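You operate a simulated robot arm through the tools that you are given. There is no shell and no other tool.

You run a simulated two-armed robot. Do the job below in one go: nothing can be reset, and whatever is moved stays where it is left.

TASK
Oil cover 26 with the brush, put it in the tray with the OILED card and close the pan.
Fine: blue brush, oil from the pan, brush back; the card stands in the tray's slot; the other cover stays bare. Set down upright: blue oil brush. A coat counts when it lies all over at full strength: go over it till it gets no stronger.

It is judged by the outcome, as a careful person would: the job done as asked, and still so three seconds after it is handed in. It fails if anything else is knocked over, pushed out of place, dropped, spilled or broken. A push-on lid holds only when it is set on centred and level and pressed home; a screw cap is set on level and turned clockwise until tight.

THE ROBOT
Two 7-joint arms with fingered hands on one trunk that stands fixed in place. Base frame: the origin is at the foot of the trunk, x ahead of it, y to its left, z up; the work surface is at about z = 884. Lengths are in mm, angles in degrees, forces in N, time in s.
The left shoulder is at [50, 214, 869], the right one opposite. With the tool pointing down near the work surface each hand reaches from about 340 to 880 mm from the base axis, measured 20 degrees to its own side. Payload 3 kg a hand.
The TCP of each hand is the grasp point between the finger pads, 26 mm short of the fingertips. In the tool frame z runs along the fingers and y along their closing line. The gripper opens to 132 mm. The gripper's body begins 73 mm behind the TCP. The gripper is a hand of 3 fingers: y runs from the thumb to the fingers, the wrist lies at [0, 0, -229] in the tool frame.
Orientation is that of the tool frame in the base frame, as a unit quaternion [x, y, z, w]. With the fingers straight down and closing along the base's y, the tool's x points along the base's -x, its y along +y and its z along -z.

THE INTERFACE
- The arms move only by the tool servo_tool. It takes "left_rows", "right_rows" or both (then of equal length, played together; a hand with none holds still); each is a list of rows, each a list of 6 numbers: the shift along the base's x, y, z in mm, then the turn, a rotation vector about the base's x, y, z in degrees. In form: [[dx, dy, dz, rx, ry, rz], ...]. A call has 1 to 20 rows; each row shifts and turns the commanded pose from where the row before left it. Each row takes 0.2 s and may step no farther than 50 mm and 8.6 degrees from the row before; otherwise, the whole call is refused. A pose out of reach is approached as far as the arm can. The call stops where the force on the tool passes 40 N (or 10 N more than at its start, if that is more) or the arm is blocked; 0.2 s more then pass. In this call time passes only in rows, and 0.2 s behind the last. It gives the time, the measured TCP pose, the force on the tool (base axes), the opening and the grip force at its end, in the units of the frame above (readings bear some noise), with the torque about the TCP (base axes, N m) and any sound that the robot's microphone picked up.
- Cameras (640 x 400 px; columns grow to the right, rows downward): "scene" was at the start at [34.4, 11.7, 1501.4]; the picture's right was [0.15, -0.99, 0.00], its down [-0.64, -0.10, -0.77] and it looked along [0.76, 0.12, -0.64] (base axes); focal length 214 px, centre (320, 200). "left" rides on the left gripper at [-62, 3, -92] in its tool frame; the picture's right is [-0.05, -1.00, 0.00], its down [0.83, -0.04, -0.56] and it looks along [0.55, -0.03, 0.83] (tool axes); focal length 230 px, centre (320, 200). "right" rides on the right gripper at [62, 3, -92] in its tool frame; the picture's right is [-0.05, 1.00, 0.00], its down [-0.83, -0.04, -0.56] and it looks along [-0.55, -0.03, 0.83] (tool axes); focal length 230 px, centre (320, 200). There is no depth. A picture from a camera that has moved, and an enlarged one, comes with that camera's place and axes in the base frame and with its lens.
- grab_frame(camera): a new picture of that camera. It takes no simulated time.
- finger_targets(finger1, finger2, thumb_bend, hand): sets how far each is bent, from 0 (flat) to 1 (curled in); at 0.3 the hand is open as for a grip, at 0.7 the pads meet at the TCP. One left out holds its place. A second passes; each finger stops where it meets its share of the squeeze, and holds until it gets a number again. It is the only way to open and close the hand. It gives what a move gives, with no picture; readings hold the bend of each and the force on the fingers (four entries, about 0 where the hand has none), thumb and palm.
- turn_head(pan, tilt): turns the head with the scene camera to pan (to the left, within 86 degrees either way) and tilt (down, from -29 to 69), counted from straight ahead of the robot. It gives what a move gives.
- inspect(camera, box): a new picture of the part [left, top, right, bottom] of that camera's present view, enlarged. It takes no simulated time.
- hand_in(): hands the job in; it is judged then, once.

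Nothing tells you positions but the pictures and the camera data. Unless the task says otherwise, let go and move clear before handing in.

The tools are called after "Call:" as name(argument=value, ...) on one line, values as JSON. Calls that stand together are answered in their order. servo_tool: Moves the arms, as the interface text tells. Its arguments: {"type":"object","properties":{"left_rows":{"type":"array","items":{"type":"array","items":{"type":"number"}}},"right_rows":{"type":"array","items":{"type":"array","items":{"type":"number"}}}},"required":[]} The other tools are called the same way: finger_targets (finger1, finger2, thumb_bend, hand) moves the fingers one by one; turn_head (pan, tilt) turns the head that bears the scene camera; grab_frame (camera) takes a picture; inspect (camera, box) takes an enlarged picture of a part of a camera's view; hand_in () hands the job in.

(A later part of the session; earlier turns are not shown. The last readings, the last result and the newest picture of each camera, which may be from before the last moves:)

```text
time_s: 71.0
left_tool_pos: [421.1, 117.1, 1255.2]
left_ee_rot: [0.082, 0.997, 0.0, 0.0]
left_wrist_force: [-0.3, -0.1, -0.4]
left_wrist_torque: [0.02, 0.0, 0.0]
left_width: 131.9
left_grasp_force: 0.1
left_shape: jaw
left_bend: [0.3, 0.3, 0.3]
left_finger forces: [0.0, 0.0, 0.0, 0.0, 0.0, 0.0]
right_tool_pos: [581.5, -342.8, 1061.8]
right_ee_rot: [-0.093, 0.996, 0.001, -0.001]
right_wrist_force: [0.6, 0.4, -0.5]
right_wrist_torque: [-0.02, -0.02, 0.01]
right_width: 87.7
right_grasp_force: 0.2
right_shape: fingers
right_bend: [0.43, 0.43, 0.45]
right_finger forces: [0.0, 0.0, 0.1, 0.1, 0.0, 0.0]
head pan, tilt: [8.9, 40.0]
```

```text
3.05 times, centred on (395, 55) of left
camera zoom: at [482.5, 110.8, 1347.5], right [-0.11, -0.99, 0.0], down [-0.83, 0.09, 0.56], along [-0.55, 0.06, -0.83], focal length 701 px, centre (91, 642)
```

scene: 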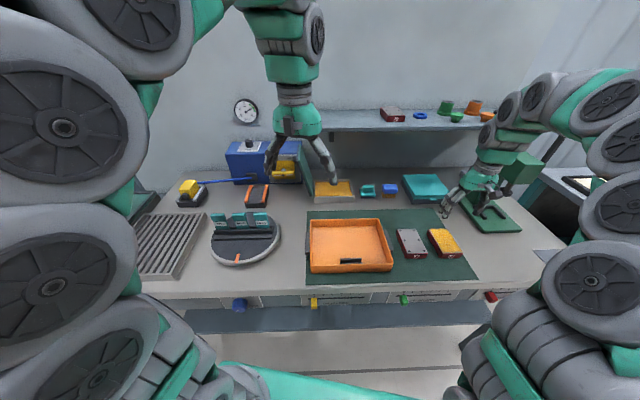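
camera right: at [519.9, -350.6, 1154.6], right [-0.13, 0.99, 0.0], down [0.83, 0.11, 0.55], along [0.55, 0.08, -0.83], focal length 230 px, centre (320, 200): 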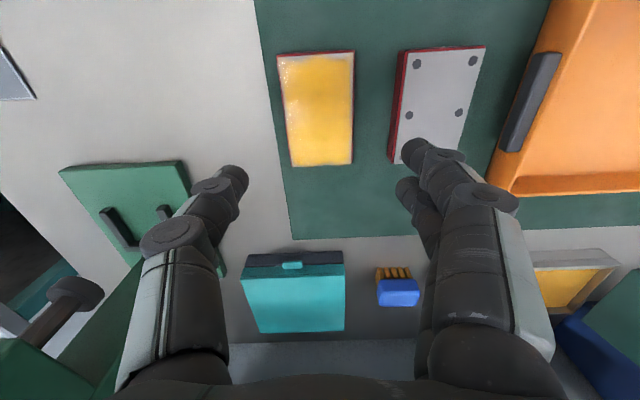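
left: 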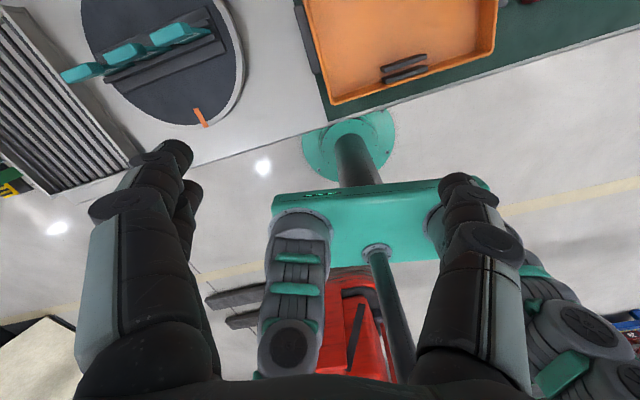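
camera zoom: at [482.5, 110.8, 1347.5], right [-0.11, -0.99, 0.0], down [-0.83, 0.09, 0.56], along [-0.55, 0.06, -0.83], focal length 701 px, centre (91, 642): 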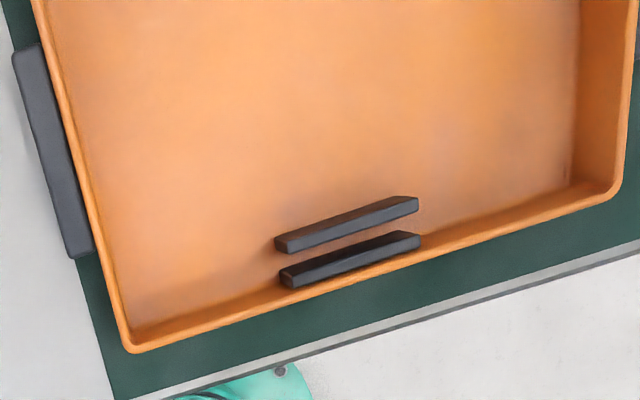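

Cover 26's centre is at about (576.5, −343.5) with yaw 10.7°, matching the tool yaw now. I'll open slightly and descend around it.

Call:
finger_targets(hand="right", finger1=0.4, finger2=0.4, thumb_bend=0.4)

Call:
servo_tool(right_rows=[[-2, 0, -35, 0, 0, 0], [-2, -0.5, -35, 0, 0, 0], [-1, 0, -25, 0, 0, 0]])

Call:
grab_frame(camera="right")

Call:
inspect(camera="scene", box=[390, 190, 500, 270])

```text
time_s: 72.0
left_tool_pos: [420.1, 117.0, 1255.4]
left_ee_rot: [0.082, 0.997, 0.0, 0.0]
left_wrist_force: [-0.2, -0.3, -0.6]
left_wrist_torque: [0.03, -0.05, 0.0]
left_width: 132.0
left_grasp_force: 0.1
left_shape: jaw
left_bend: [0.3, 0.3, 0.3]
left_finger forces: [0.0, 0.1, 0.1, 0.0, 0.0, 0.0]
right_tool_pos: [582.1, -342.6, 1062.1]
right_ee_rot: [-0.092, 0.996, 0.0, 0.0]
right_wrist_force: [0.2, 0.3, 0.1]
right_wrist_torque: [0.02, -0.01, 0.0]
right_width: 100.9
right_grasp_force: 0.0
right_shape: fingers
right_bend: [0.4, 0.4, 0.4]
right_finger forces: [0.0, 0.1, 0.0, 0.0, 0.0, 0.1]
head pan, tilt: [8.9, 40.0]
```

```text
time_s: 72.8
left_tool_pos: [421.1, 118.2, 1254.8]
left_ee_rot: [0.083, 0.997, 0.0, 0.0]
left_wrist_force: [-0.3, -0.5, -0.5]
left_wrist_torque: [0.0, 0.01, -0.03]
left_width: 132.0
left_grasp_force: 0.2
left_shape: jaw
left_bend: [0.3, 0.3, 0.3]
left_finger forces: [0.1, 0.1, 0.1, 0.0, 0.1, 0.0]
right_tool_pos: [575.4, -340.0, 967.5]
right_ee_rot: [-0.093, 0.996, 0.001, 0.001]
right_wrist_force: [-0.4, -0.4, 0.0]
right_wrist_torque: [-0.02, 0.04, -0.03]
right_width: 101.0
right_grasp_force: 0.0
right_shape: fingers
right_bend: [0.4, 0.4, 0.4]
right_finger forces: [0.0, 0.1, 0.1, 0.1, 0.0, 0.0]
head pan, tilt: [8.9, 40.0]
```

```text
taken
camera right: at [514.0, -347.4, 1058.9], right [-0.13, 0.99, 0.0], down [0.82, 0.11, 0.56], along [0.55, 0.08, -0.83], focal length 230 px, centre (320, 200)
```

right: 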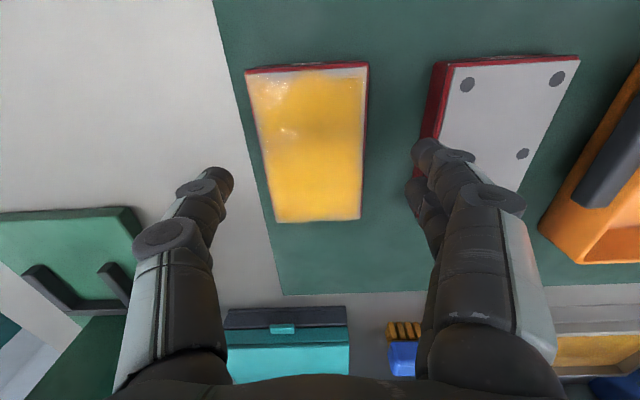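

```text
5.00 times, centred on (445, 230) of scene
camera zoom: at [34.4, 11.7, 1501.4], right [0.15, -0.99, 0.0], down [-0.64, -0.1, -0.77], along [0.76, 0.12, -0.64], focal length 1072 px, centre (-305, 50)
```

zoom: 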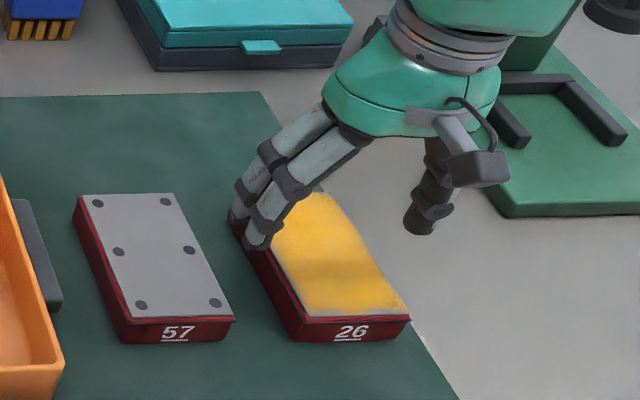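

Call:
inspect(camera="right", box=[230, 50, 390, 150])

Call:
inspect(camera="right", box=[230, 130, 390, 230])

```text
4.00 times, centred on (310, 100) of right
camera zoom: at [514.0, -347.4, 1058.9], right [-0.13, 0.99, 0.0], down [0.82, 0.11, 0.56], along [0.55, 0.08, -0.83], focal length 920 px, centre (360, 600)
```

zoom: 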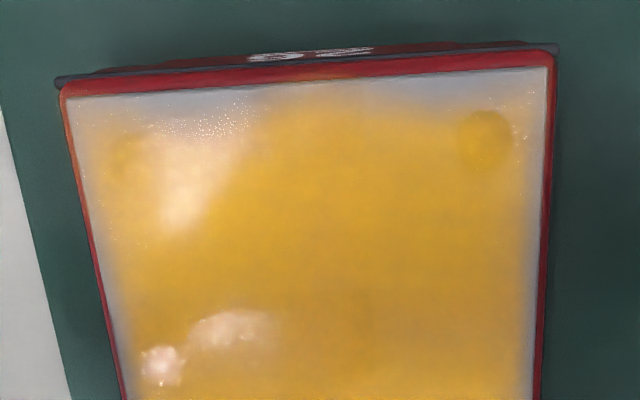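

```text
4.00 times, centred on (310, 180) of right
camera zoom: at [514.0, -347.4, 1058.9], right [-0.13, 0.99, 0.0], down [0.82, 0.11, 0.56], along [0.55, 0.08, -0.83], focal length 920 px, centre (360, 280)
```

zoom: 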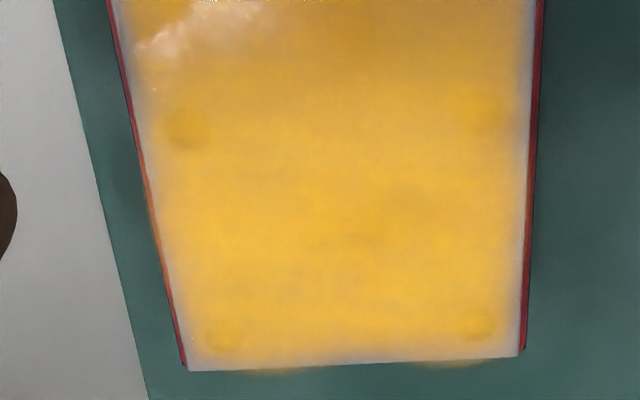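

Up close, the pale strips are only 2–3 mm wide and did not change with repeated overhanging passes, so the coat is saturated. I'll centre on the cover and descend to grip its sides.

Call:
servo_tool(right_rows=[[1, -3.8, -15, 0, 0, 0], [0, 0, -15, 0, 0, 0], [0, 0, -12, 0, 0, 0], [0, 0, -6, 0, 0, 0]])

Call:
grab_frame(camera="right")

Call:
inspect(camera="scene", box=[390, 190, 500, 270])

```text
time_s: 73.8
left_tool_pos: [420.2, 117.4, 1254.9]
left_ee_rot: [0.082, 0.997, 0.0, 0.0]
left_wrist_force: [0.7, 0.2, -0.3]
left_wrist_torque: [-0.03, 0.0, -0.01]
left_width: 131.7
left_grasp_force: 0.0
left_shape: jaw
left_bend: [0.3, 0.3, 0.3]
left_finger forces: [0.0, 0.0, 0.0, 0.1, 0.0, 0.1]
right_tool_pos: [575.4, -341.0, 916.9]
right_ee_rot: [-0.092, 0.996, 0.003, -0.001]
right_wrist_force: [0.5, 0.4, -0.4]
right_wrist_torque: [0.02, -0.05, -0.04]
right_width: 101.1
right_grasp_force: 0.1
right_shape: fingers
right_bend: [0.4, 0.4, 0.4]
right_finger forces: [0.0, 0.0, 0.1, 0.1, 0.1, 0.0]
head pan, tilt: [8.9, 40.0]
```

```text
taken
camera right: at [514.4, -349.1, 1010.0], right [-0.13, 0.99, 0.0], down [0.83, 0.11, 0.55], along [0.55, 0.08, -0.83], focal length 230 px, centre (320, 200)
```

right: 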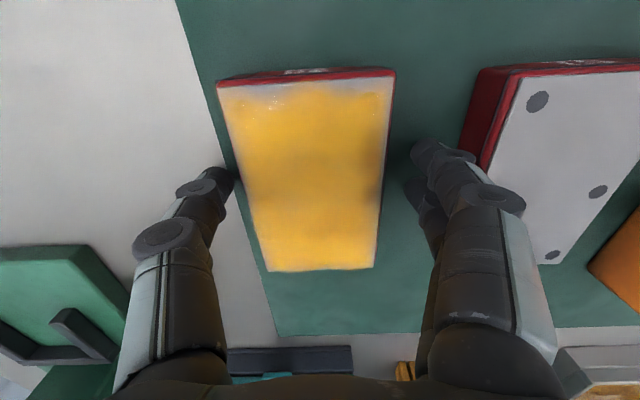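

```text
5.00 times, centred on (445, 230) of scene
camera zoom: at [34.4, 11.7, 1501.4], right [0.15, -0.99, 0.0], down [-0.64, -0.1, -0.77], along [0.76, 0.12, -0.64], focal length 1072 px, centre (-305, 50)
```

zoom: 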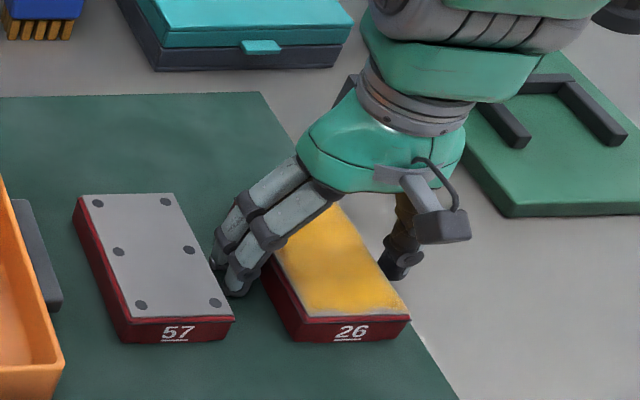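

I'll shift the hand 4 mm to the right to centre on the cover, then close.

Call:
servo_tool(right_rows=[[0.7, -4, 0, 0, 0, 0]])

Call:
finger_targets(hand="right", finger1=0.8, finger2=0.8, thumb_bend=0.8)

Call:
grab_frame(camera="right")

Call:
inspect(camera="scene", box=[390, 190, 500, 270])

```text
time_s: 74.2
left_tool_pos: [420.0, 116.8, 1255.0]
left_ee_rot: [0.081, 0.997, 0.0, 0.0]
left_wrist_force: [1.2, -0.4, 0.6]
left_wrist_torque: [-0.02, -0.04, 0.02]
left_width: 131.9
left_grasp_force: 0.0
left_shape: jaw
left_bend: [0.3, 0.3, 0.3]
left_finger forces: [0.1, 0.1, 0.0, 0.0, 0.1, 0.0]
right_tool_pos: [575.7, -345.6, 916.5]
right_ee_rot: [-0.093, 0.996, 0.001, 0.0]
right_wrist_force: [0.2, 0.1, 0.4]
right_wrist_torque: [0.05, 0.01, -0.01]
right_width: 101.0
right_grasp_force: 0.1
right_shape: fingers
right_bend: [0.4, 0.4, 0.4]
right_finger forces: [0.0, 0.0, 0.0, 0.0, 0.1, 0.0]
head pan, tilt: [8.9, 40.0]
```

```text
time_s: 75.2
left_tool_pos: [420.2, 116.6, 1255.4]
left_ee_rot: [0.082, 0.997, -0.001, 0.0]
left_wrist_force: [-0.6, 0.7, 0.7]
left_wrist_torque: [0.02, -0.01, 0.02]
left_width: 131.8
left_grasp_force: 0.0
left_shape: jaw
left_bend: [0.3, 0.3, 0.3]
left_finger forces: [0.0, 0.0, 0.0, 0.1, 0.0, 0.0]
right_tool_pos: [576.6, -346.2, 917.9]
right_ee_rot: [-0.092, 0.996, 0.001, 0.001]
right_wrist_force: [0.1, -2.4, 0.1]
right_wrist_torque: [0.05, 0.03, 0.01]
right_width: 69.4
right_grasp_force: 18.1
right_shape: fingers
right_bend: [0.49, 0.49, 0.56]
right_finger forces: [8.5, 8.5, 0.0, 0.0, 18.5, 0.0]
head pan, tilt: [8.9, 40.0]
```

```text
taken
camera right: at [514.7, -353.6, 1010.2], right [-0.13, 0.99, 0.0], down [0.82, 0.11, 0.55], along [0.55, 0.08, -0.83], focal length 230 px, centre (320, 200)
```

right: 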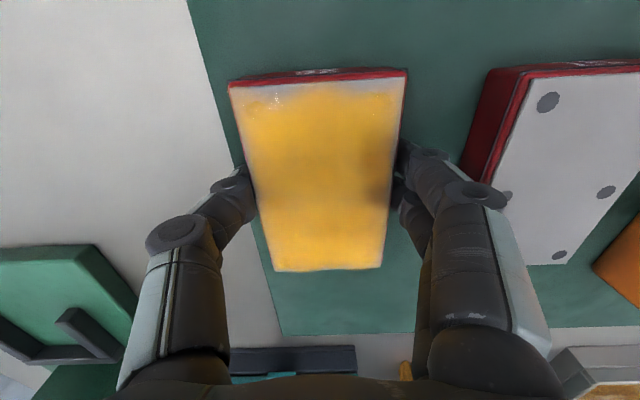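

```text
5.00 times, centred on (445, 230) of scene
camera zoom: at [34.4, 11.6, 1501.4], right [0.15, -0.99, 0.0], down [-0.64, -0.1, -0.77], along [0.76, 0.12, -0.64], focal length 1072 px, centre (-305, 50)
```

zoom: 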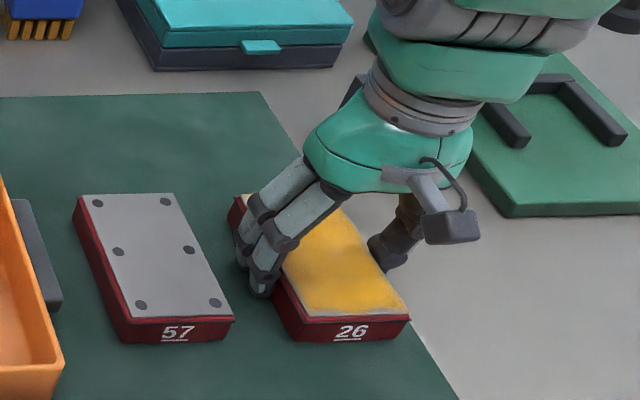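

Gripped at 69.4 mm, 18 N. I'll lift gently and check.

Call:
servo_tool(right_rows=[[0, 0, 5, 0, 0, 0], [0, 0, 10, 0, 0, 0], [0, 0, 20, 0, 0, 0]])

Call:
grab_frame(camera="right")

Call:
inspect(camera="scene", box=[390, 190, 500, 270])

```text
time_s: 76.0
left_tool_pos: [419.9, 117.2, 1256.1]
left_ee_rot: [0.082, 0.997, 0.001, 0.0]
left_wrist_force: [0.2, 0.5, -0.2]
left_wrist_torque: [0.0, -0.02, 0.01]
left_width: 131.8
left_grasp_force: 0.0
left_shape: jaw
left_bend: [0.3, 0.3, 0.3]
left_finger forces: [0.1, 0.0, 0.0, 0.0, 0.0, 0.1]
right_tool_pos: [577.4, -346.6, 954.2]
right_ee_rot: [-0.093, 0.996, 0.001, 0.001]
right_wrist_force: [0.4, 0.6, -6.4]
right_wrist_torque: [-0.06, -0.01, -0.02]
right_width: 69.1
right_grasp_force: 17.9
right_shape: fingers
right_bend: [0.48, 0.48, 0.56]
right_finger forces: [9.0, 8.7, 0.1, 0.1, 17.3, 0.1]
head pan, tilt: [8.9, 40.0]
```

```text
taken
camera right: at [516.1, -354.2, 1047.7], right [-0.13, 0.99, 0.0], down [0.82, 0.11, 0.56], along [0.55, 0.08, -0.83], focal length 230 px, centre (320, 200)
```

right: 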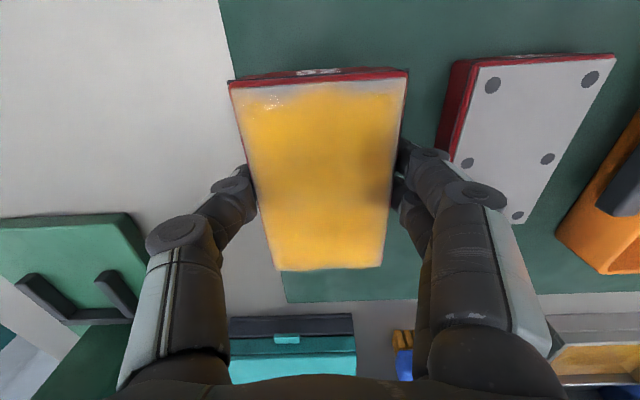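

```text
5.00 times, centred on (445, 230) of scene
camera zoom: at [34.4, 11.6, 1501.3], right [0.15, -0.99, 0.0], down [-0.64, -0.1, -0.77], along [0.76, 0.12, -0.64], focal length 1072 px, centre (-305, 50)
```

zoom: 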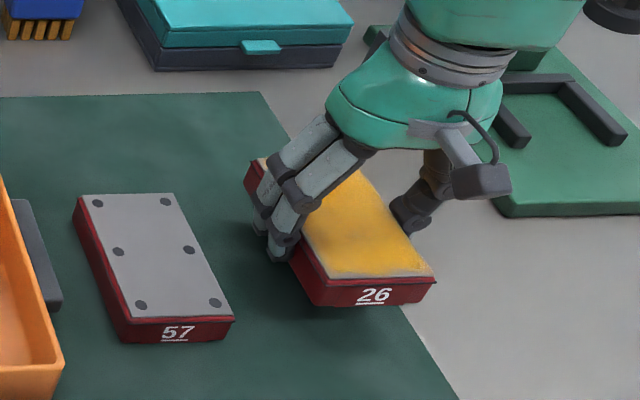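

Cover 26 lifted level. The tray's centre is at about (522, −11) with its rim near z 920 and the slot close to its front wall. I'll carry the cover over the tray at a safe height.

Call:
servo_tool(right_rows=[[0, 0, 30, 0, 0, 0], [0, 0, 30, 0, 0, 0], [-4.6, 40, 0, 0, 0, 0], [-4.6, 46, 0, 0, 0, 0], [-4.6, 46, 0, 0, 0, 0], [-4.6, 47, 0, 0, 0, 0], [-4.6, 47, 0, 0, 0, 0], [-4.6, 47, 0, 0, 0, 0], [-4.6, 47, 0, 0, 0, 0]])

Call:
grab_frame(camera="right")

Call:
grab_frame(camera="scene")

Call:
grab_frame(camera="left")

```text
time_s: 78.0
left_tool_pos: [420.0, 117.4, 1254.3]
left_ee_rot: [0.082, 0.997, 0.0, 0.0]
left_wrist_force: [-0.8, 0.0, 0.3]
left_wrist_torque: [-0.02, 0.01, 0.03]
left_width: 131.6
left_grasp_force: 0.1
left_shape: jaw
left_bend: [0.3, 0.3, 0.3]
left_finger forces: [0.0, 0.1, 0.1, 0.0, 0.0, 0.0]
right_tool_pos: [543.2, -26.1, 1012.3]
right_ee_rot: [-0.092, 0.996, 0.001, 0.0]
right_wrist_force: [-0.1, -0.1, -6.5]
right_wrist_torque: [-0.02, 0.01, 0.02]
right_width: 69.3
right_grasp_force: 17.2
right_shape: fingers
right_bend: [0.48, 0.48, 0.56]
right_finger forces: [8.8, 8.7, 0.0, 0.1, 17.2, 0.0]
head pan, tilt: [8.9, 40.0]
```

```text
taken
camera right: at [482.1, -34.0, 1104.9], right [-0.13, 0.99, 0.0], down [0.83, 0.11, 0.55], along [0.55, 0.08, -0.83], focal length 230 px, centre (320, 200)
```

right: 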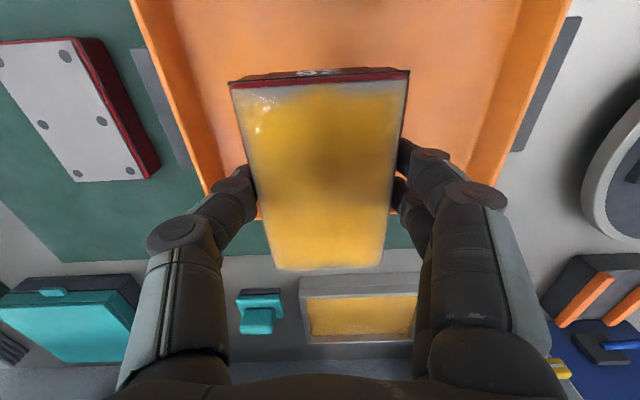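

```text
taken
```

scene: 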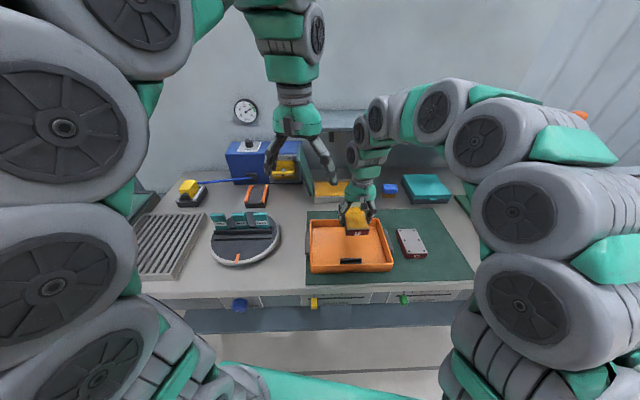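

```text
taken
camera left: at [482.5, 110.6, 1347.5], right [-0.11, -0.99, 0.0], down [-0.83, 0.09, 0.56], along [-0.55, 0.06, -0.83], focal length 230 px, centre (320, 200)
```

left: 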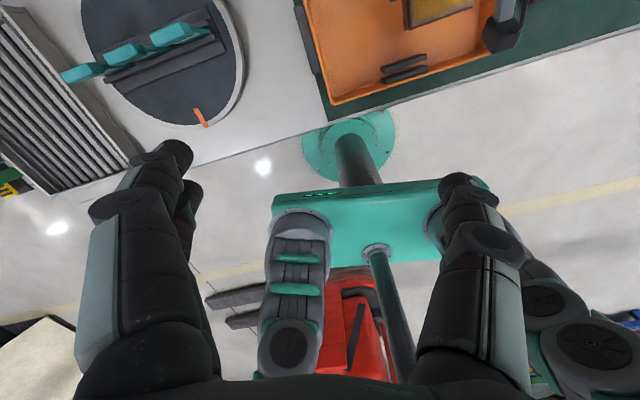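

The cover is above the tray interior with clearance all round. I'll lower it.

Call:
servo_tool(right_rows=[[0, 0, -30, 0, 0, 0], [0, 0, -30, 0, 0, 0], [0, 0, -18, 0, 0, 0]])

Call:
grab_frame(camera="right")

Call:
inspect(camera="scene", box=[300, 190, 420, 280])

```text
time_s: 78.8
left_tool_pos: [421.4, 116.8, 1254.7]
left_ee_rot: [0.082, 0.997, 0.0, 0.0]
left_wrist_force: [0.3, -0.4, -0.3]
left_wrist_torque: [-0.04, -0.02, 0.02]
left_width: 132.0
left_grasp_force: 0.1
left_shape: jaw
left_bend: [0.3, 0.3, 0.3]
left_finger forces: [0.0, 0.1, 0.0, 0.1, 0.0, 0.0]
right_tool_pos: [545.2, -27.2, 934.2]
right_ee_rot: [-0.093, 0.996, 0.002, 0.001]
right_wrist_force: [0.4, -0.1, -6.3]
right_wrist_torque: [-0.01, 0.01, 0.01]
right_width: 69.1
right_grasp_force: 17.3
right_shape: fingers
right_bend: [0.48, 0.48, 0.56]
right_finger forces: [8.7, 8.7, 0.0, 0.0, 17.3, 0.0]
head pan, tilt: [8.9, 40.0]
```

```text
taken
camera right: at [483.7, -35.7, 1027.1], right [-0.13, 0.99, 0.0], down [0.82, 0.11, 0.56], along [0.55, 0.08, -0.83], focal length 230 px, centre (320, 200)
```

right: 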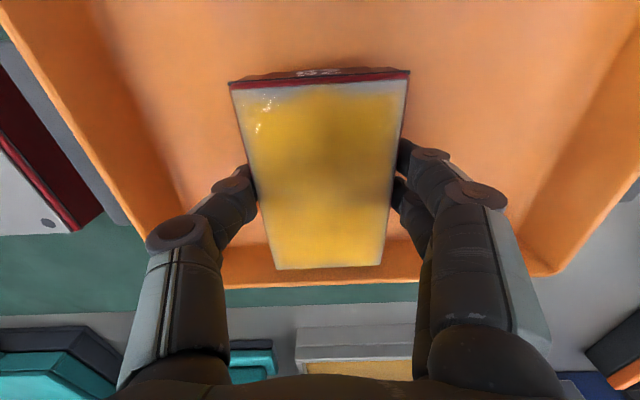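

```text
4.44 times, centred on (360, 235) of scene
camera zoom: at [34.4, 11.7, 1501.4], right [0.15, -0.99, 0.0], down [-0.64, -0.1, -0.77], along [0.76, 0.12, -0.64], focal length 953 px, centre (142, 44)
```

zoom: 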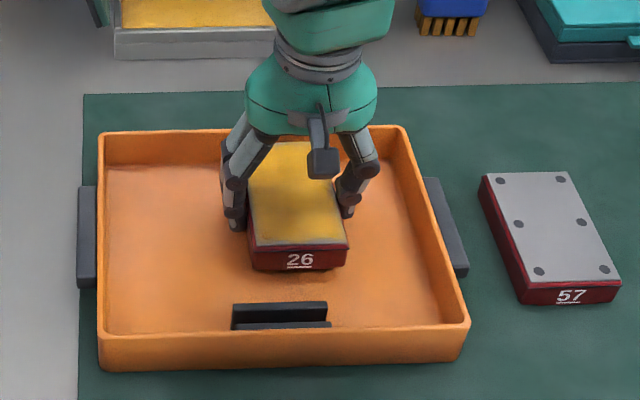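

Call:
servo_tool(right_rows=[[-3, 0, -7, 0, 0, 0], [0, 0, -3, 0, 0, 0], [0, 0, -2, 0, 0, 0]])

```text
time_s: 79.6
left_tool_pos: [420.6, 117.3, 1255.8]
left_ee_rot: [0.082, 0.997, 0.0, 0.0]
left_wrist_force: [-0.4, 0.1, -0.8]
left_wrist_torque: [0.04, -0.04, 0.02]
left_width: 131.9
left_grasp_force: 0.0
left_shape: jaw
left_bend: [0.3, 0.3, 0.3]
left_finger forces: [0.0, 0.0, 0.0, 0.0, 0.1, 0.0]
right_tool_pos: [540.4, -26.6, 924.2]
right_ee_rot: [-0.094, 0.996, 0.001, -0.001]
right_wrist_force: [-1.8, 0.8, 3.0]
right_wrist_torque: [0.18, 0.01, 0.02]
right_width: 69.2
right_grasp_force: 17.6
right_shape: fingers
right_bend: [0.48, 0.48, 0.56]
right_finger forces: [8.7, 8.9, 0.1, 0.0, 17.6, 0.0]
head pan, tilt: [8.9, 40.0]
```

The cover rests on the tray floor. I'll open the hand and rise.

Call:
finger_targets(hand="right", finger1=0.41, finger2=0.41, thumb_bend=0.41)

Call:
servo_tool(right_rows=[[0, 0, 10, 0, 0, 0], [0, 0, 30, 0, 0, 0], [0, 0, 45, 0, 0, 0]])

Call:
grab_frame(camera="right")

Call:
inspect(camera="scene", box=[300, 190, 420, 280])

```text
time_s: 80.6
left_tool_pos: [420.3, 116.2, 1255.3]
left_ee_rot: [0.081, 0.997, 0.001, 0.0]
left_wrist_force: [0.0, 0.1, -0.1]
left_wrist_torque: [0.05, -0.02, 0.03]
left_width: 131.9
left_grasp_force: 0.0
left_shape: jaw
left_bend: [0.3, 0.3, 0.3]
left_finger forces: [0.0, 0.0, 0.0, 0.0, 0.0, 0.0]
right_tool_pos: [541.0, -26.5, 923.7]
right_ee_rot: [-0.093, 0.996, 0.001, 0.0]
right_wrist_force: [-0.3, -0.2, -0.7]
right_wrist_torque: [-0.01, 0.03, 0.0]
right_width: 97.7
right_grasp_force: 0.1
right_shape: fingers
right_bend: [0.41, 0.41, 0.41]
right_finger forces: [0.0, 0.0, 0.0, 0.0, 0.0, 0.0]
head pan, tilt: [8.9, 40.0]
```

```text
time_s: 81.4
left_tool_pos: [419.4, 117.0, 1257.1]
left_ee_rot: [0.083, 0.997, -0.001, 0.0]
left_wrist_force: [0.4, -0.8, 0.8]
left_wrist_torque: [0.0, -0.01, 0.02]
left_width: 131.9
left_grasp_force: 0.2
left_shape: jaw
left_bend: [0.3, 0.3, 0.3]
left_finger forces: [0.1, 0.0, 0.1, 0.1, 0.0, 0.1]
right_tool_pos: [542.2, -27.1, 1007.6]
right_ee_rot: [-0.092, 0.996, 0.001, 0.001]
right_wrist_force: [0.1, 0.7, 0.5]
right_wrist_torque: [0.01, -0.02, 0.03]
right_width: 97.3
right_grasp_force: 0.0
right_shape: fingers
right_bend: [0.41, 0.41, 0.41]
right_finger forces: [0.1, 0.0, 0.1, 0.1, 0.0, 0.0]
head pan, tilt: [8.9, 40.0]
```

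```text
taken
camera right: at [480.8, -34.4, 1100.7], right [-0.13, 0.99, 0.0], down [0.82, 0.11, 0.55], along [0.55, 0.08, -0.83], focal length 230 px, centre (320, 200)
```

right: 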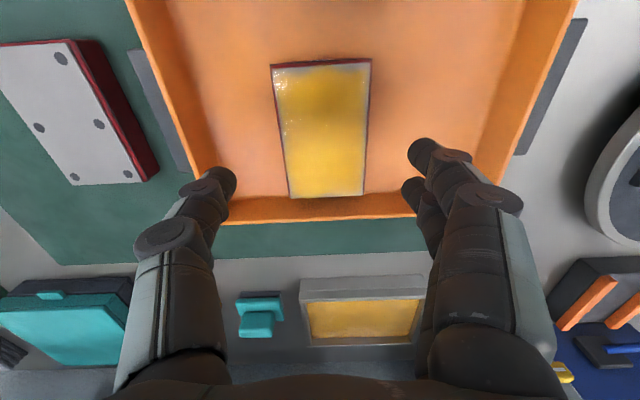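

```text
4.44 times, centred on (360, 235) of scene
camera zoom: at [34.4, 11.7, 1501.3], right [0.15, -0.99, 0.0], down [-0.64, -0.1, -0.77], along [0.76, 0.12, -0.64], focal length 953 px, centre (142, 44)
```

zoom: 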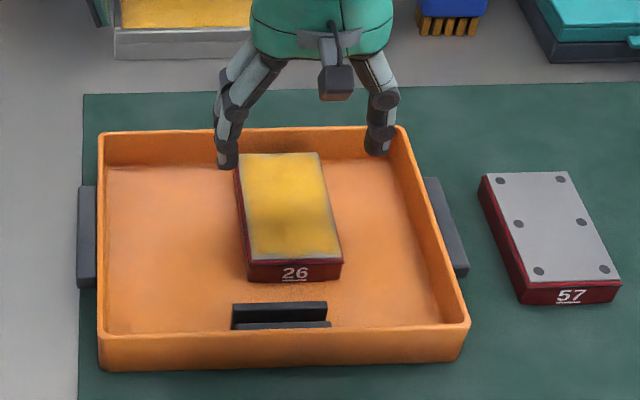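

Cover 26 is in the tray, still coated. Next I'll park the right arm to the right and bring the left hand over the card rack for a close look.

Call:
servo_tool(right_rows=[[0, 0, 40, 0, 0, 0], [-8, -35, 15, 0, 0, 0], [-12, -43, 10, 0, 0, 0], [-12, -43, 10, 0, 0, 0], [-15, -43, 5, 0, 0, 0], [-15, -43, 5, 0, 0, 0], [-15, -45, 5, 0, 0, 0], [-15, -45, 5, 0, 0, 0]], left_rows=[[15, 20, -15, 0, 0, 0], [18, 22, -15, 0, 0, 0], [18, 22, -15, 0, 0, 0], [18, 22, -16, 0, 0, 0], [18, 22, -16, 0, 0, 0], [18, 22, -16, 0, 0, 0], [18, 22, -16, 0, 0, 0], [17, 21, -16, 0, 0, 0]])

Call:
grab_frame(camera="left")

Call:
grab_frame(camera="scene")

```text
time_s: 83.2
left_tool_pos: [558.6, 292.5, 1131.5]
left_ee_rot: [0.082, 0.997, -0.001, 0.0]
left_wrist_force: [0.3, -0.2, 0.4]
left_wrist_torque: [-0.03, 0.0, -0.03]
left_width: 132.2
left_grasp_force: 0.0
left_shape: jaw
left_bend: [0.3, 0.3, 0.3]
left_finger forces: [0.0, 0.0, 0.0, 0.0, 0.1, 0.1]
right_tool_pos: [450.6, -324.8, 1102.2]
right_ee_rot: [-0.093, 0.996, 0.001, -0.001]
right_wrist_force: [0.0, -0.2, 0.0]
right_wrist_torque: [-0.01, 0.0, 0.02]
right_width: 97.8
right_grasp_force: 0.1
right_shape: fingers
right_bend: [0.41, 0.41, 0.41]
right_finger forces: [0.0, 0.0, 0.0, 0.1, 0.0, 0.0]
head pan, tilt: [8.9, 40.0]
```

```text
taken
camera left: at [620.9, 285.8, 1222.7], right [-0.11, -0.99, 0.0], down [-0.83, 0.09, 0.55], along [-0.55, 0.06, -0.83], focal length 230 px, centre (320, 200)
```

left: 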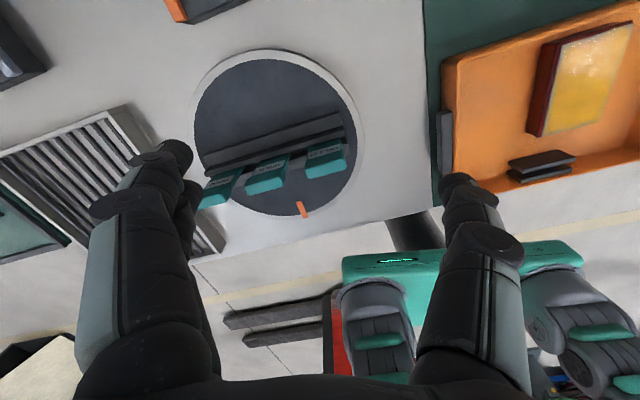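

```text
taken
```

scene: 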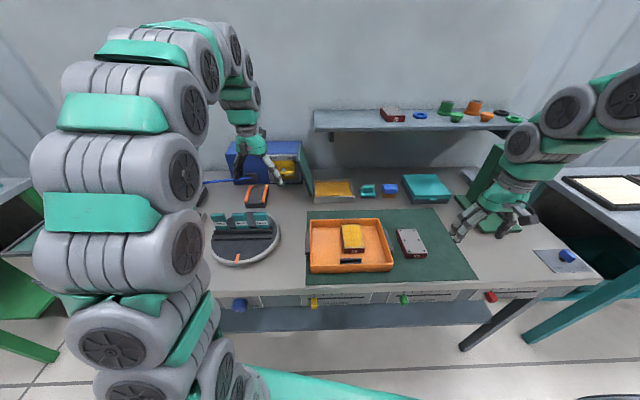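

Call:
inspect(camera="left", box=[190, 100, 370, 220])

Call:
inspect(camera="scene", box=[205, 200, 295, 270])

Call:
inspect(camera="left", box=[430, 20, 640, 200])

```text
3.33 times, centred on (280, 160) of left
camera zoom: at [620.9, 285.8, 1222.7], right [-0.11, -0.99, 0.0], down [-0.83, 0.09, 0.55], along [-0.55, 0.06, -0.83], focal length 767 px, centre (453, 333)
```

zoom: 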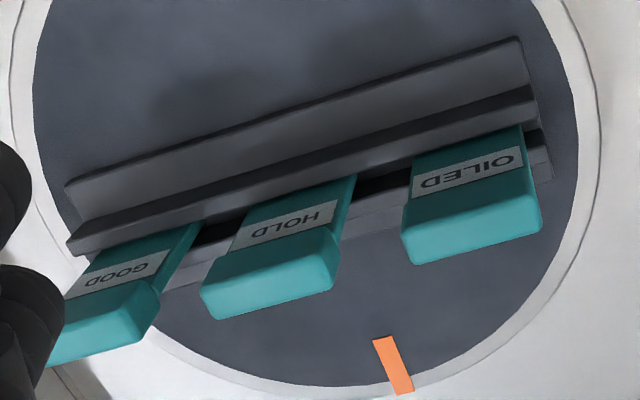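

```text
5.71 times, centred on (250, 235) of scene
camera zoom: at [34.4, 11.7, 1501.4], right [0.15, -0.99, 0.0], down [-0.64, -0.1, -0.77], along [0.76, 0.12, -0.64], focal length 1226 px, centre (720, 0)
```

zoom: 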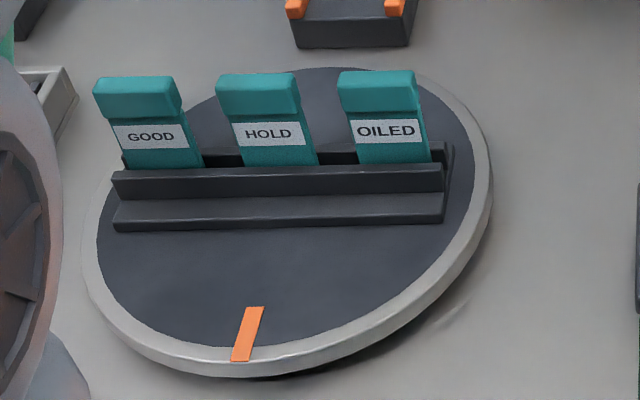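

```text
2.22 times, centred on (535, 110) of left
camera zoom: at [620.9, 285.8, 1222.7], right [-0.11, -0.99, 0.0], down [-0.83, 0.09, 0.55], along [-0.55, 0.06, -0.83], focal length 511 px, centre (-158, 400)
```

zoom: 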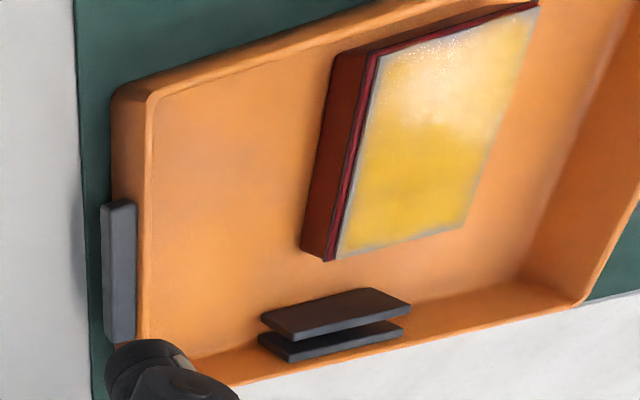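

The OILED card's grip block is about 43 mm wide, centred near (514.5, 290), with its top near z 1003 and yaw about 11.5°. HOLD is about 28 mm away from it. I'll narrow the left hand, turn it to match, and hover above.

Call:
finger_targets(hand="left", finger1=0.49, finger2=0.49, thumb_bend=0.49)

Call:
servo_tool(left_rows=[[-14, -1, -15, 0, 0, 7], [-14, -1, -20, 0, 0, 7], [-15, -2, -22, 0, 0, 7]])

Call:
grab_frame(camera="left")

Call:
inspect(camera="scene", box=[205, 180, 315, 270])

```text
time_s: 84.2
left_tool_pos: [558.9, 292.3, 1130.3]
left_ee_rot: [0.082, 0.997, 0.0, 0.0]
left_wrist_force: [-0.1, 0.6, 0.1]
left_wrist_torque: [-0.02, -0.06, 0.0]
left_width: 71.8
left_grasp_force: 0.1
left_shape: fingers
left_bend: [0.49, 0.49, 0.49]
left_finger forces: [0.1, 0.1, 0.1, 0.1, 0.0, 0.1]
right_tool_pos: [450.5, -325.8, 1102.6]
right_ee_rot: [-0.092, 0.996, 0.001, 0.001]
right_wrist_force: [-0.8, -0.5, 0.3]
right_wrist_torque: [0.01, 0.0, 0.0]
right_width: 97.5
right_grasp_force: 0.1
right_shape: fingers
right_bend: [0.41, 0.41, 0.41]
right_finger forces: [0.0, 0.0, 0.0, 0.1, 0.1, 0.0]
head pan, tilt: [8.9, 40.0]
```

```text
time_s: 85.0
left_tool_pos: [516.5, 286.2, 1070.9]
left_ee_rot: [-0.101, 0.995, 0.0, -0.001]
left_wrist_force: [0.2, -0.3, 0.6]
left_wrist_torque: [-0.01, 0.0, -0.02]
left_width: 71.6
left_grasp_force: 0.0
left_shape: fingers
left_bend: [0.49, 0.49, 0.49]
left_finger forces: [0.0, 0.0, 0.0, 0.1, 0.0, 0.0]
right_tool_pos: [450.7, -324.9, 1103.5]
right_ee_rot: [-0.092, 0.996, 0.001, 0.0]
right_wrist_force: [0.2, -0.6, -0.1]
right_wrist_torque: [-0.01, 0.05, 0.01]
right_width: 97.6
right_grasp_force: 0.0
right_shape: fingers
right_bend: [0.41, 0.41, 0.41]
right_finger forces: [0.0, 0.0, 0.1, 0.0, 0.0, 0.1]
head pan, tilt: [8.9, 40.0]
```

```text
taken
camera left: at [577.5, 302.9, 1163.9], right [0.25, -0.97, 0.0], down [-0.8, -0.21, 0.56], along [-0.54, -0.14, -0.83], focal length 230 px, centre (320, 200)
```

left: 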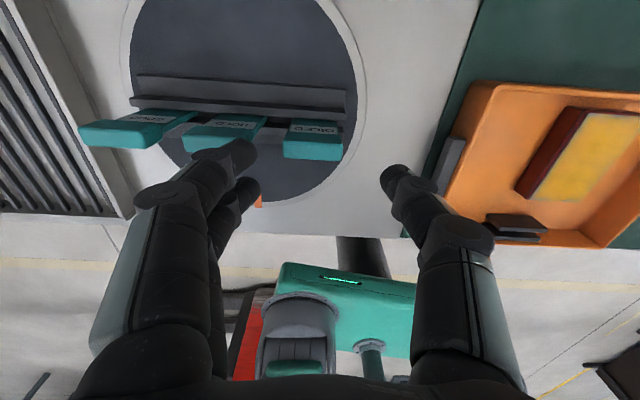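

```text
4.44 times, centred on (260, 225) of scene
camera zoom: at [34.4, 11.7, 1501.4], right [0.15, -0.99, 0.0], down [-0.64, -0.1, -0.77], along [0.76, 0.12, -0.64], focal length 953 px, centre (587, 89)
```

zoom: 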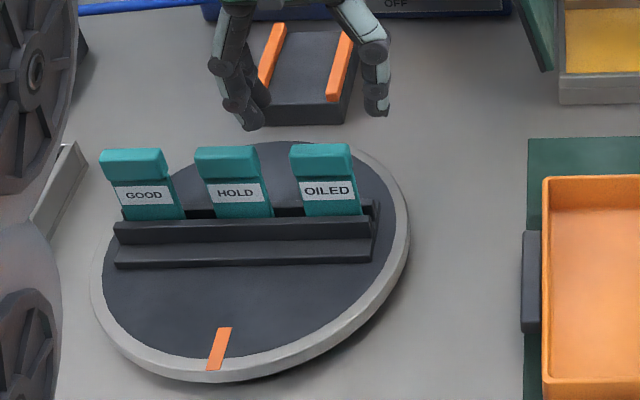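

Call:
inspect(camera="left", box=[180, 80, 400, 220])

```text
2.86 times, centred on (290, 150) of left
camera zoom: at [577.5, 302.9, 1163.9], right [0.25, -0.97, 0.0], down [-0.8, -0.21, 0.56], along [-0.54, -0.14, -0.83], focal length 657 px, centre (406, 343)
```

zoom: 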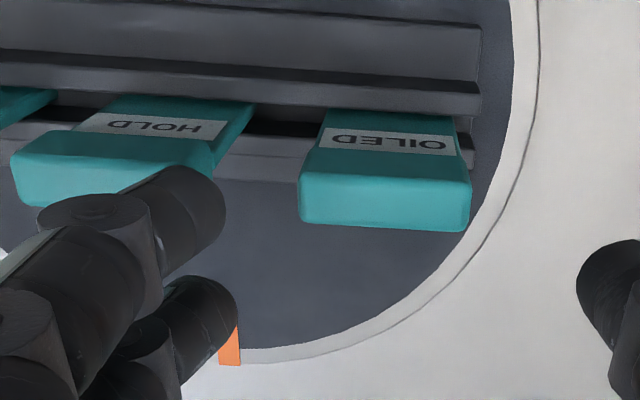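

The block centre is at about (515, 292) and it's 12 mm thick. I'll narrow the fingers to about 60 mm, bias the hand slightly away from HOLD, and come down in stages.

Call:
finger_targets(hand="left", finger1=0.525, finger2=0.525, thumb_bend=0.525)

Call:
servo_tool(left_rows=[[-1.5, 3.3, -10, 0, 0, 0], [0, 0, -15, 0, 0, 0], [0, 0, -10, 0, 0, 0]])

Call:
grab_frame(camera="left")

Call:
inspect(camera="scene", box=[205, 180, 315, 270])

```text
time_s: 86.0
left_tool_pos: [515.9, 287.4, 1072.3]
left_ee_rot: [-0.102, 0.995, -0.001, 0.0]
left_wrist_force: [0.3, -0.2, 0.0]
left_wrist_torque: [0.0, -0.04, -0.01]
left_width: 61.8
left_grasp_force: 0.2
left_shape: fingers
left_bend: [0.52, 0.52, 0.52]
left_finger forces: [0.0, 0.1, 0.1, 0.0, 0.1, 0.1]
right_tool_pos: [449.5, -324.2, 1102.6]
right_ee_rot: [-0.092, 0.996, 0.001, 0.0]
right_wrist_force: [-0.8, -0.3, -0.5]
right_wrist_torque: [-0.04, -0.04, -0.01]
right_width: 97.5
right_grasp_force: 0.0
right_shape: fingers
right_bend: [0.41, 0.41, 0.41]
right_finger forces: [0.0, 0.2, 0.0, 0.1, 0.1, 0.0]
head pan, tilt: [8.9, 40.0]
```

```text
time_s: 86.8
left_tool_pos: [514.9, 289.6, 1037.7]
left_ee_rot: [-0.101, 0.995, 0.0, 0.0]
left_wrist_force: [-0.7, -0.2, -0.1]
left_wrist_torque: [0.0, 0.03, -0.01]
left_width: 61.7
left_grasp_force: 0.0
left_shape: fingers
left_bend: [0.52, 0.52, 0.52]
left_finger forces: [0.1, 0.0, 0.0, 0.0, 0.1, 0.0]
right_tool_pos: [450.4, -324.0, 1103.3]
right_ee_rot: [-0.092, 0.996, 0.001, 0.0]
right_wrist_force: [0.9, -0.1, 0.6]
right_wrist_torque: [-0.03, -0.04, -0.02]
right_width: 97.9
right_grasp_force: 0.0
right_shape: fingers
right_bend: [0.41, 0.41, 0.41]
right_finger forces: [0.1, 0.0, 0.0, 0.0, 0.0, 0.0]
head pan, tilt: [8.9, 40.0]
```

```text
taken
camera left: at [575.0, 305.2, 1129.9], right [0.25, -0.97, 0.0], down [-0.81, -0.21, 0.56], along [-0.54, -0.14, -0.83], focal length 230 px, centre (320, 200)
```

left: 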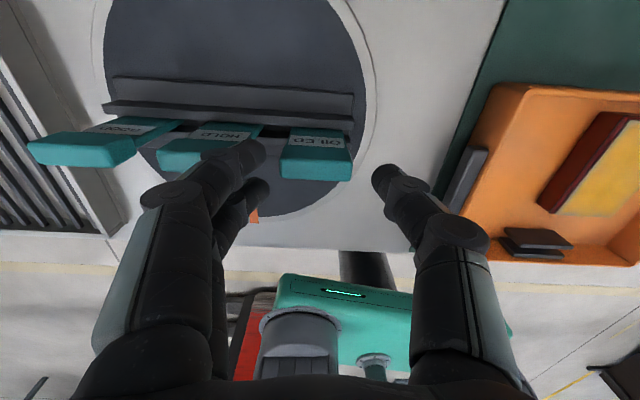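

```text
4.44 times, centred on (260, 225) of scene
camera zoom: at [34.4, 11.7, 1501.4], right [0.15, -0.99, 0.0], down [-0.64, -0.1, -0.77], along [0.76, 0.12, -0.64], focal length 953 px, centre (587, 89)
```

zoom: 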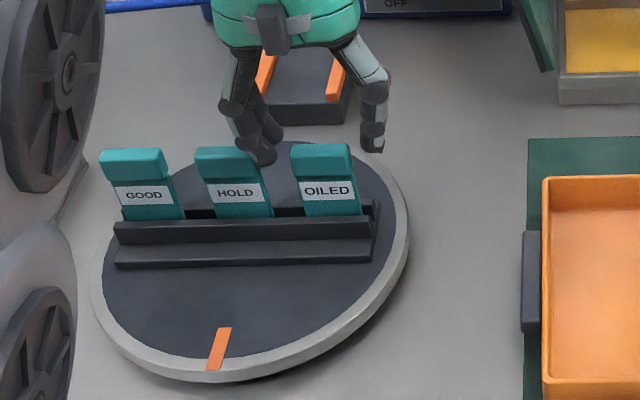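

Call:
inspect(camera="left", box=[150, 90, 410, 240])

Call:
inspect(camera="scene", box=[245, 195, 300, 235])

```text
2.46 times, centred on (280, 165) of left
camera zoom: at [575.0, 305.2, 1129.9], right [0.25, -0.97, 0.0], down [-0.81, -0.21, 0.56], along [-0.54, -0.14, -0.83], focal length 566 px, centre (418, 286)
```

zoom: 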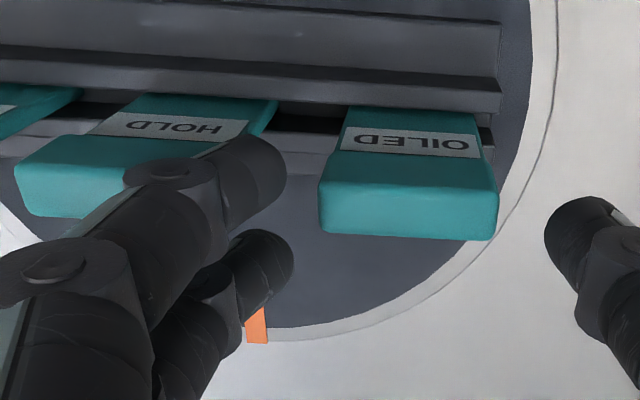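

```text
10.00 times, centred on (272, 215) of scene
camera zoom: at [34.4, 11.7, 1501.4], right [0.15, -0.99, 0.0], down [-0.64, -0.1, -0.77], along [0.76, 0.12, -0.64], focal length 2145 px, centre (795, 50)
```

zoom: 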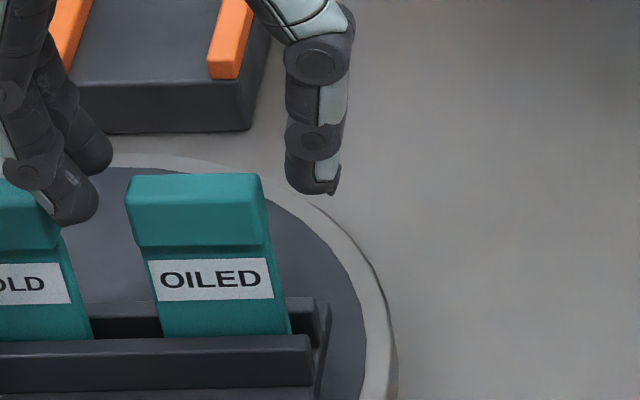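

In the width grip the inclined fingers would foul the HOLD card. I'll rise and turn the hand −90° so it closes across the card's thickness instead.

Call:
servo_tool(left_rows=[[0, 0, 30, 0, 0, 0], [0, 0, 40, 0, 0, 0], [0, 0, 0, 0, 0, -8.2], [0, 0, 0, 0, 0, -8.2], [0, 0, 0, 0, 0, -8.2], [0, 0, 0, 0, 0, -8.2], [0, 0, 0, 0, 0, -8.2], [0, 0, 0, 0, 0, -8.2], [0, 0, 0, 0, 0, -8.2], [0, 0, 0, 0, 0, -8.2], [0, 0, 0, 0, 0, -8.2], [0, 0, 0, 0, 0, -8.2], [0, 0, 0, 0, 0, -8]])

Call:
grab_frame(camera="left")

Call:
grab_frame(camera="scene")

```text
time_s: 89.6
left_tool_pos: [515.8, 289.1, 1108.9]
left_ee_rot: [0.633, 0.774, 0.0, 0.0]
left_wrist_force: [0.4, -0.3, 0.3]
left_wrist_torque: [0.01, 0.0, -0.02]
left_width: 61.7
left_grasp_force: 0.1
left_shape: fingers
left_bend: [0.52, 0.52, 0.52]
left_finger forces: [0.1, 0.1, 0.0, 0.0, 0.1, 0.0]
right_tool_pos: [450.6, -325.4, 1103.0]
right_ee_rot: [-0.093, 0.996, 0.001, 0.0]
right_wrist_force: [-0.8, -0.4, -0.2]
right_wrist_torque: [0.02, 0.0, -0.04]
right_width: 97.8
right_grasp_force: 0.0
right_shape: fingers
right_bend: [0.41, 0.41, 0.41]
right_finger forces: [0.0, 0.0, 0.0, 0.0, 0.0, 0.1]
head pan, tilt: [8.9, 40.0]
```

```text
taken
camera left: at [532.2, 229.4, 1200.6], right [-0.97, -0.25, 0.0], down [-0.21, 0.81, 0.56], along [-0.14, 0.54, -0.83], focal length 230 px, centre (320, 200)
```

left: 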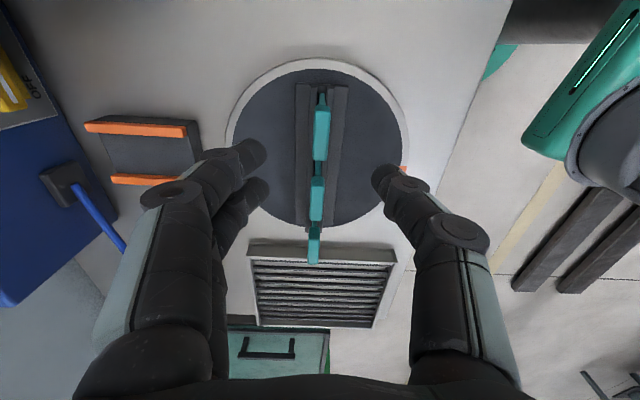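

```text
taken
```

scene: 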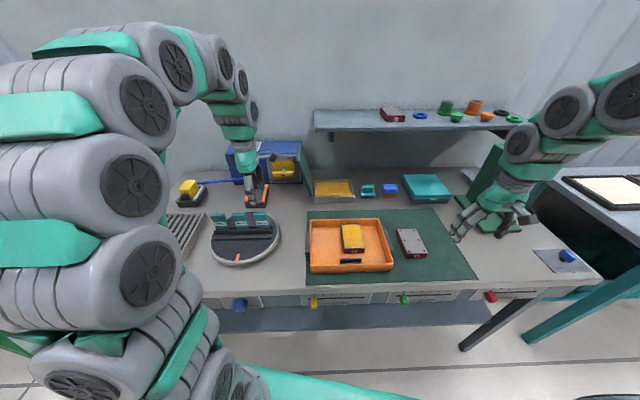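

The turn worked, and the camera now looks along the card row. I'll zoom on the OILED card.

Call:
inspect(camera="left", box=[240, 60, 400, 220])

```text
2.50 times, centred on (320, 140) of left
camera zoom: at [532.2, 229.4, 1200.6], right [-0.97, -0.25, 0.0], down [-0.21, 0.81, 0.56], along [-0.14, 0.54, -0.83], focal length 575 px, centre (320, 350)
```

zoom: 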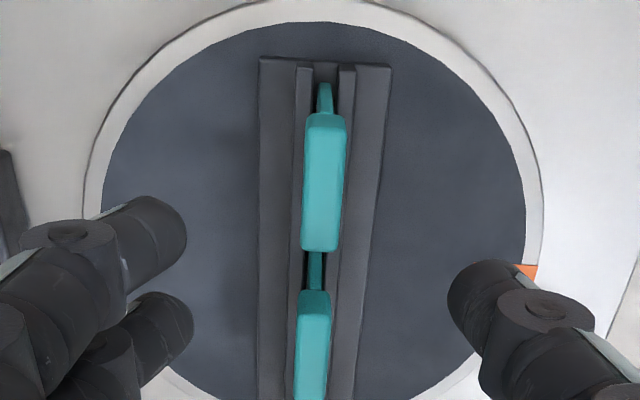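

The block is centred under the hand (target (515, 290)). I'll descend in stages.

Call:
servo_tool(left_rows=[[-0.5, 0.5, -30, 0, 0, 1], [0, 0, -30, 0, 0, 0], [0, 0, -30, 0, 0, 0]])

Call:
grab_frame(camera="left")

Call:
inspect(camera="scene", box=[205, 180, 315, 270])

```text
time_s: 90.4
left_tool_pos: [516.6, 290.9, 1017.0]
left_ee_rot: [0.626, 0.78, 0.0, 0.0]
left_wrist_force: [-0.4, -1.3, 0.1]
left_wrist_torque: [0.02, 0.03, -0.01]
left_width: 61.4
left_grasp_force: 0.1
left_shape: fingers
left_bend: [0.52, 0.52, 0.52]
left_finger forces: [0.0, 0.1, 0.0, 0.0, 0.1, 0.1]
right_tool_pos: [451.1, -324.8, 1102.5]
right_ee_rot: [-0.091, 0.996, 0.0, 0.0]
right_wrist_force: [-0.4, -1.0, 0.0]
right_wrist_torque: [-0.02, 0.01, -0.01]
right_width: 97.6
right_grasp_force: 0.3
right_shape: fingers
right_bend: [0.41, 0.41, 0.41]
right_finger forces: [0.1, 0.1, 0.0, 0.0, 0.0, 0.0]
head pan, tilt: [8.9, 40.0]
```

```text
taken
camera left: at [534.7, 231.4, 1109.2], right [-0.96, -0.27, 0.0], down [-0.22, 0.8, 0.56], along [-0.15, 0.53, -0.83], focal length 230 px, centre (320, 200)
```

left: 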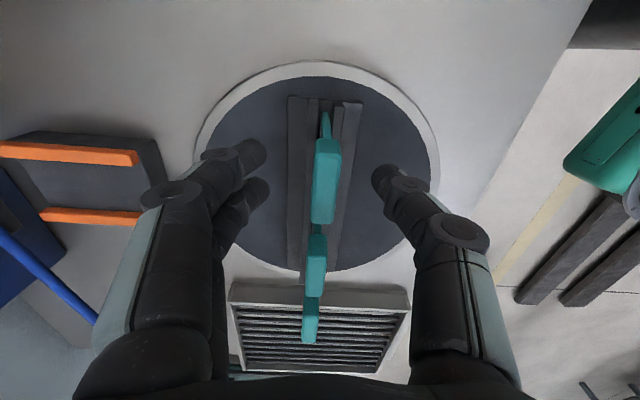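

```text
4.44 times, centred on (260, 225) of scene
camera zoom: at [34.4, 11.7, 1501.4], right [0.15, -0.99, 0.0], down [-0.64, -0.1, -0.77], along [0.76, 0.12, -0.64], focal length 953 px, centre (587, 89)
```

zoom: 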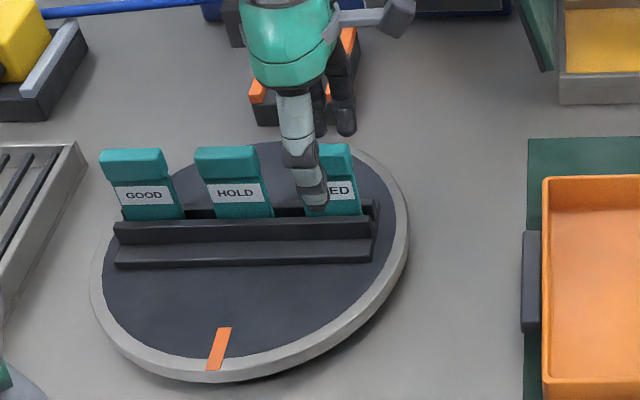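

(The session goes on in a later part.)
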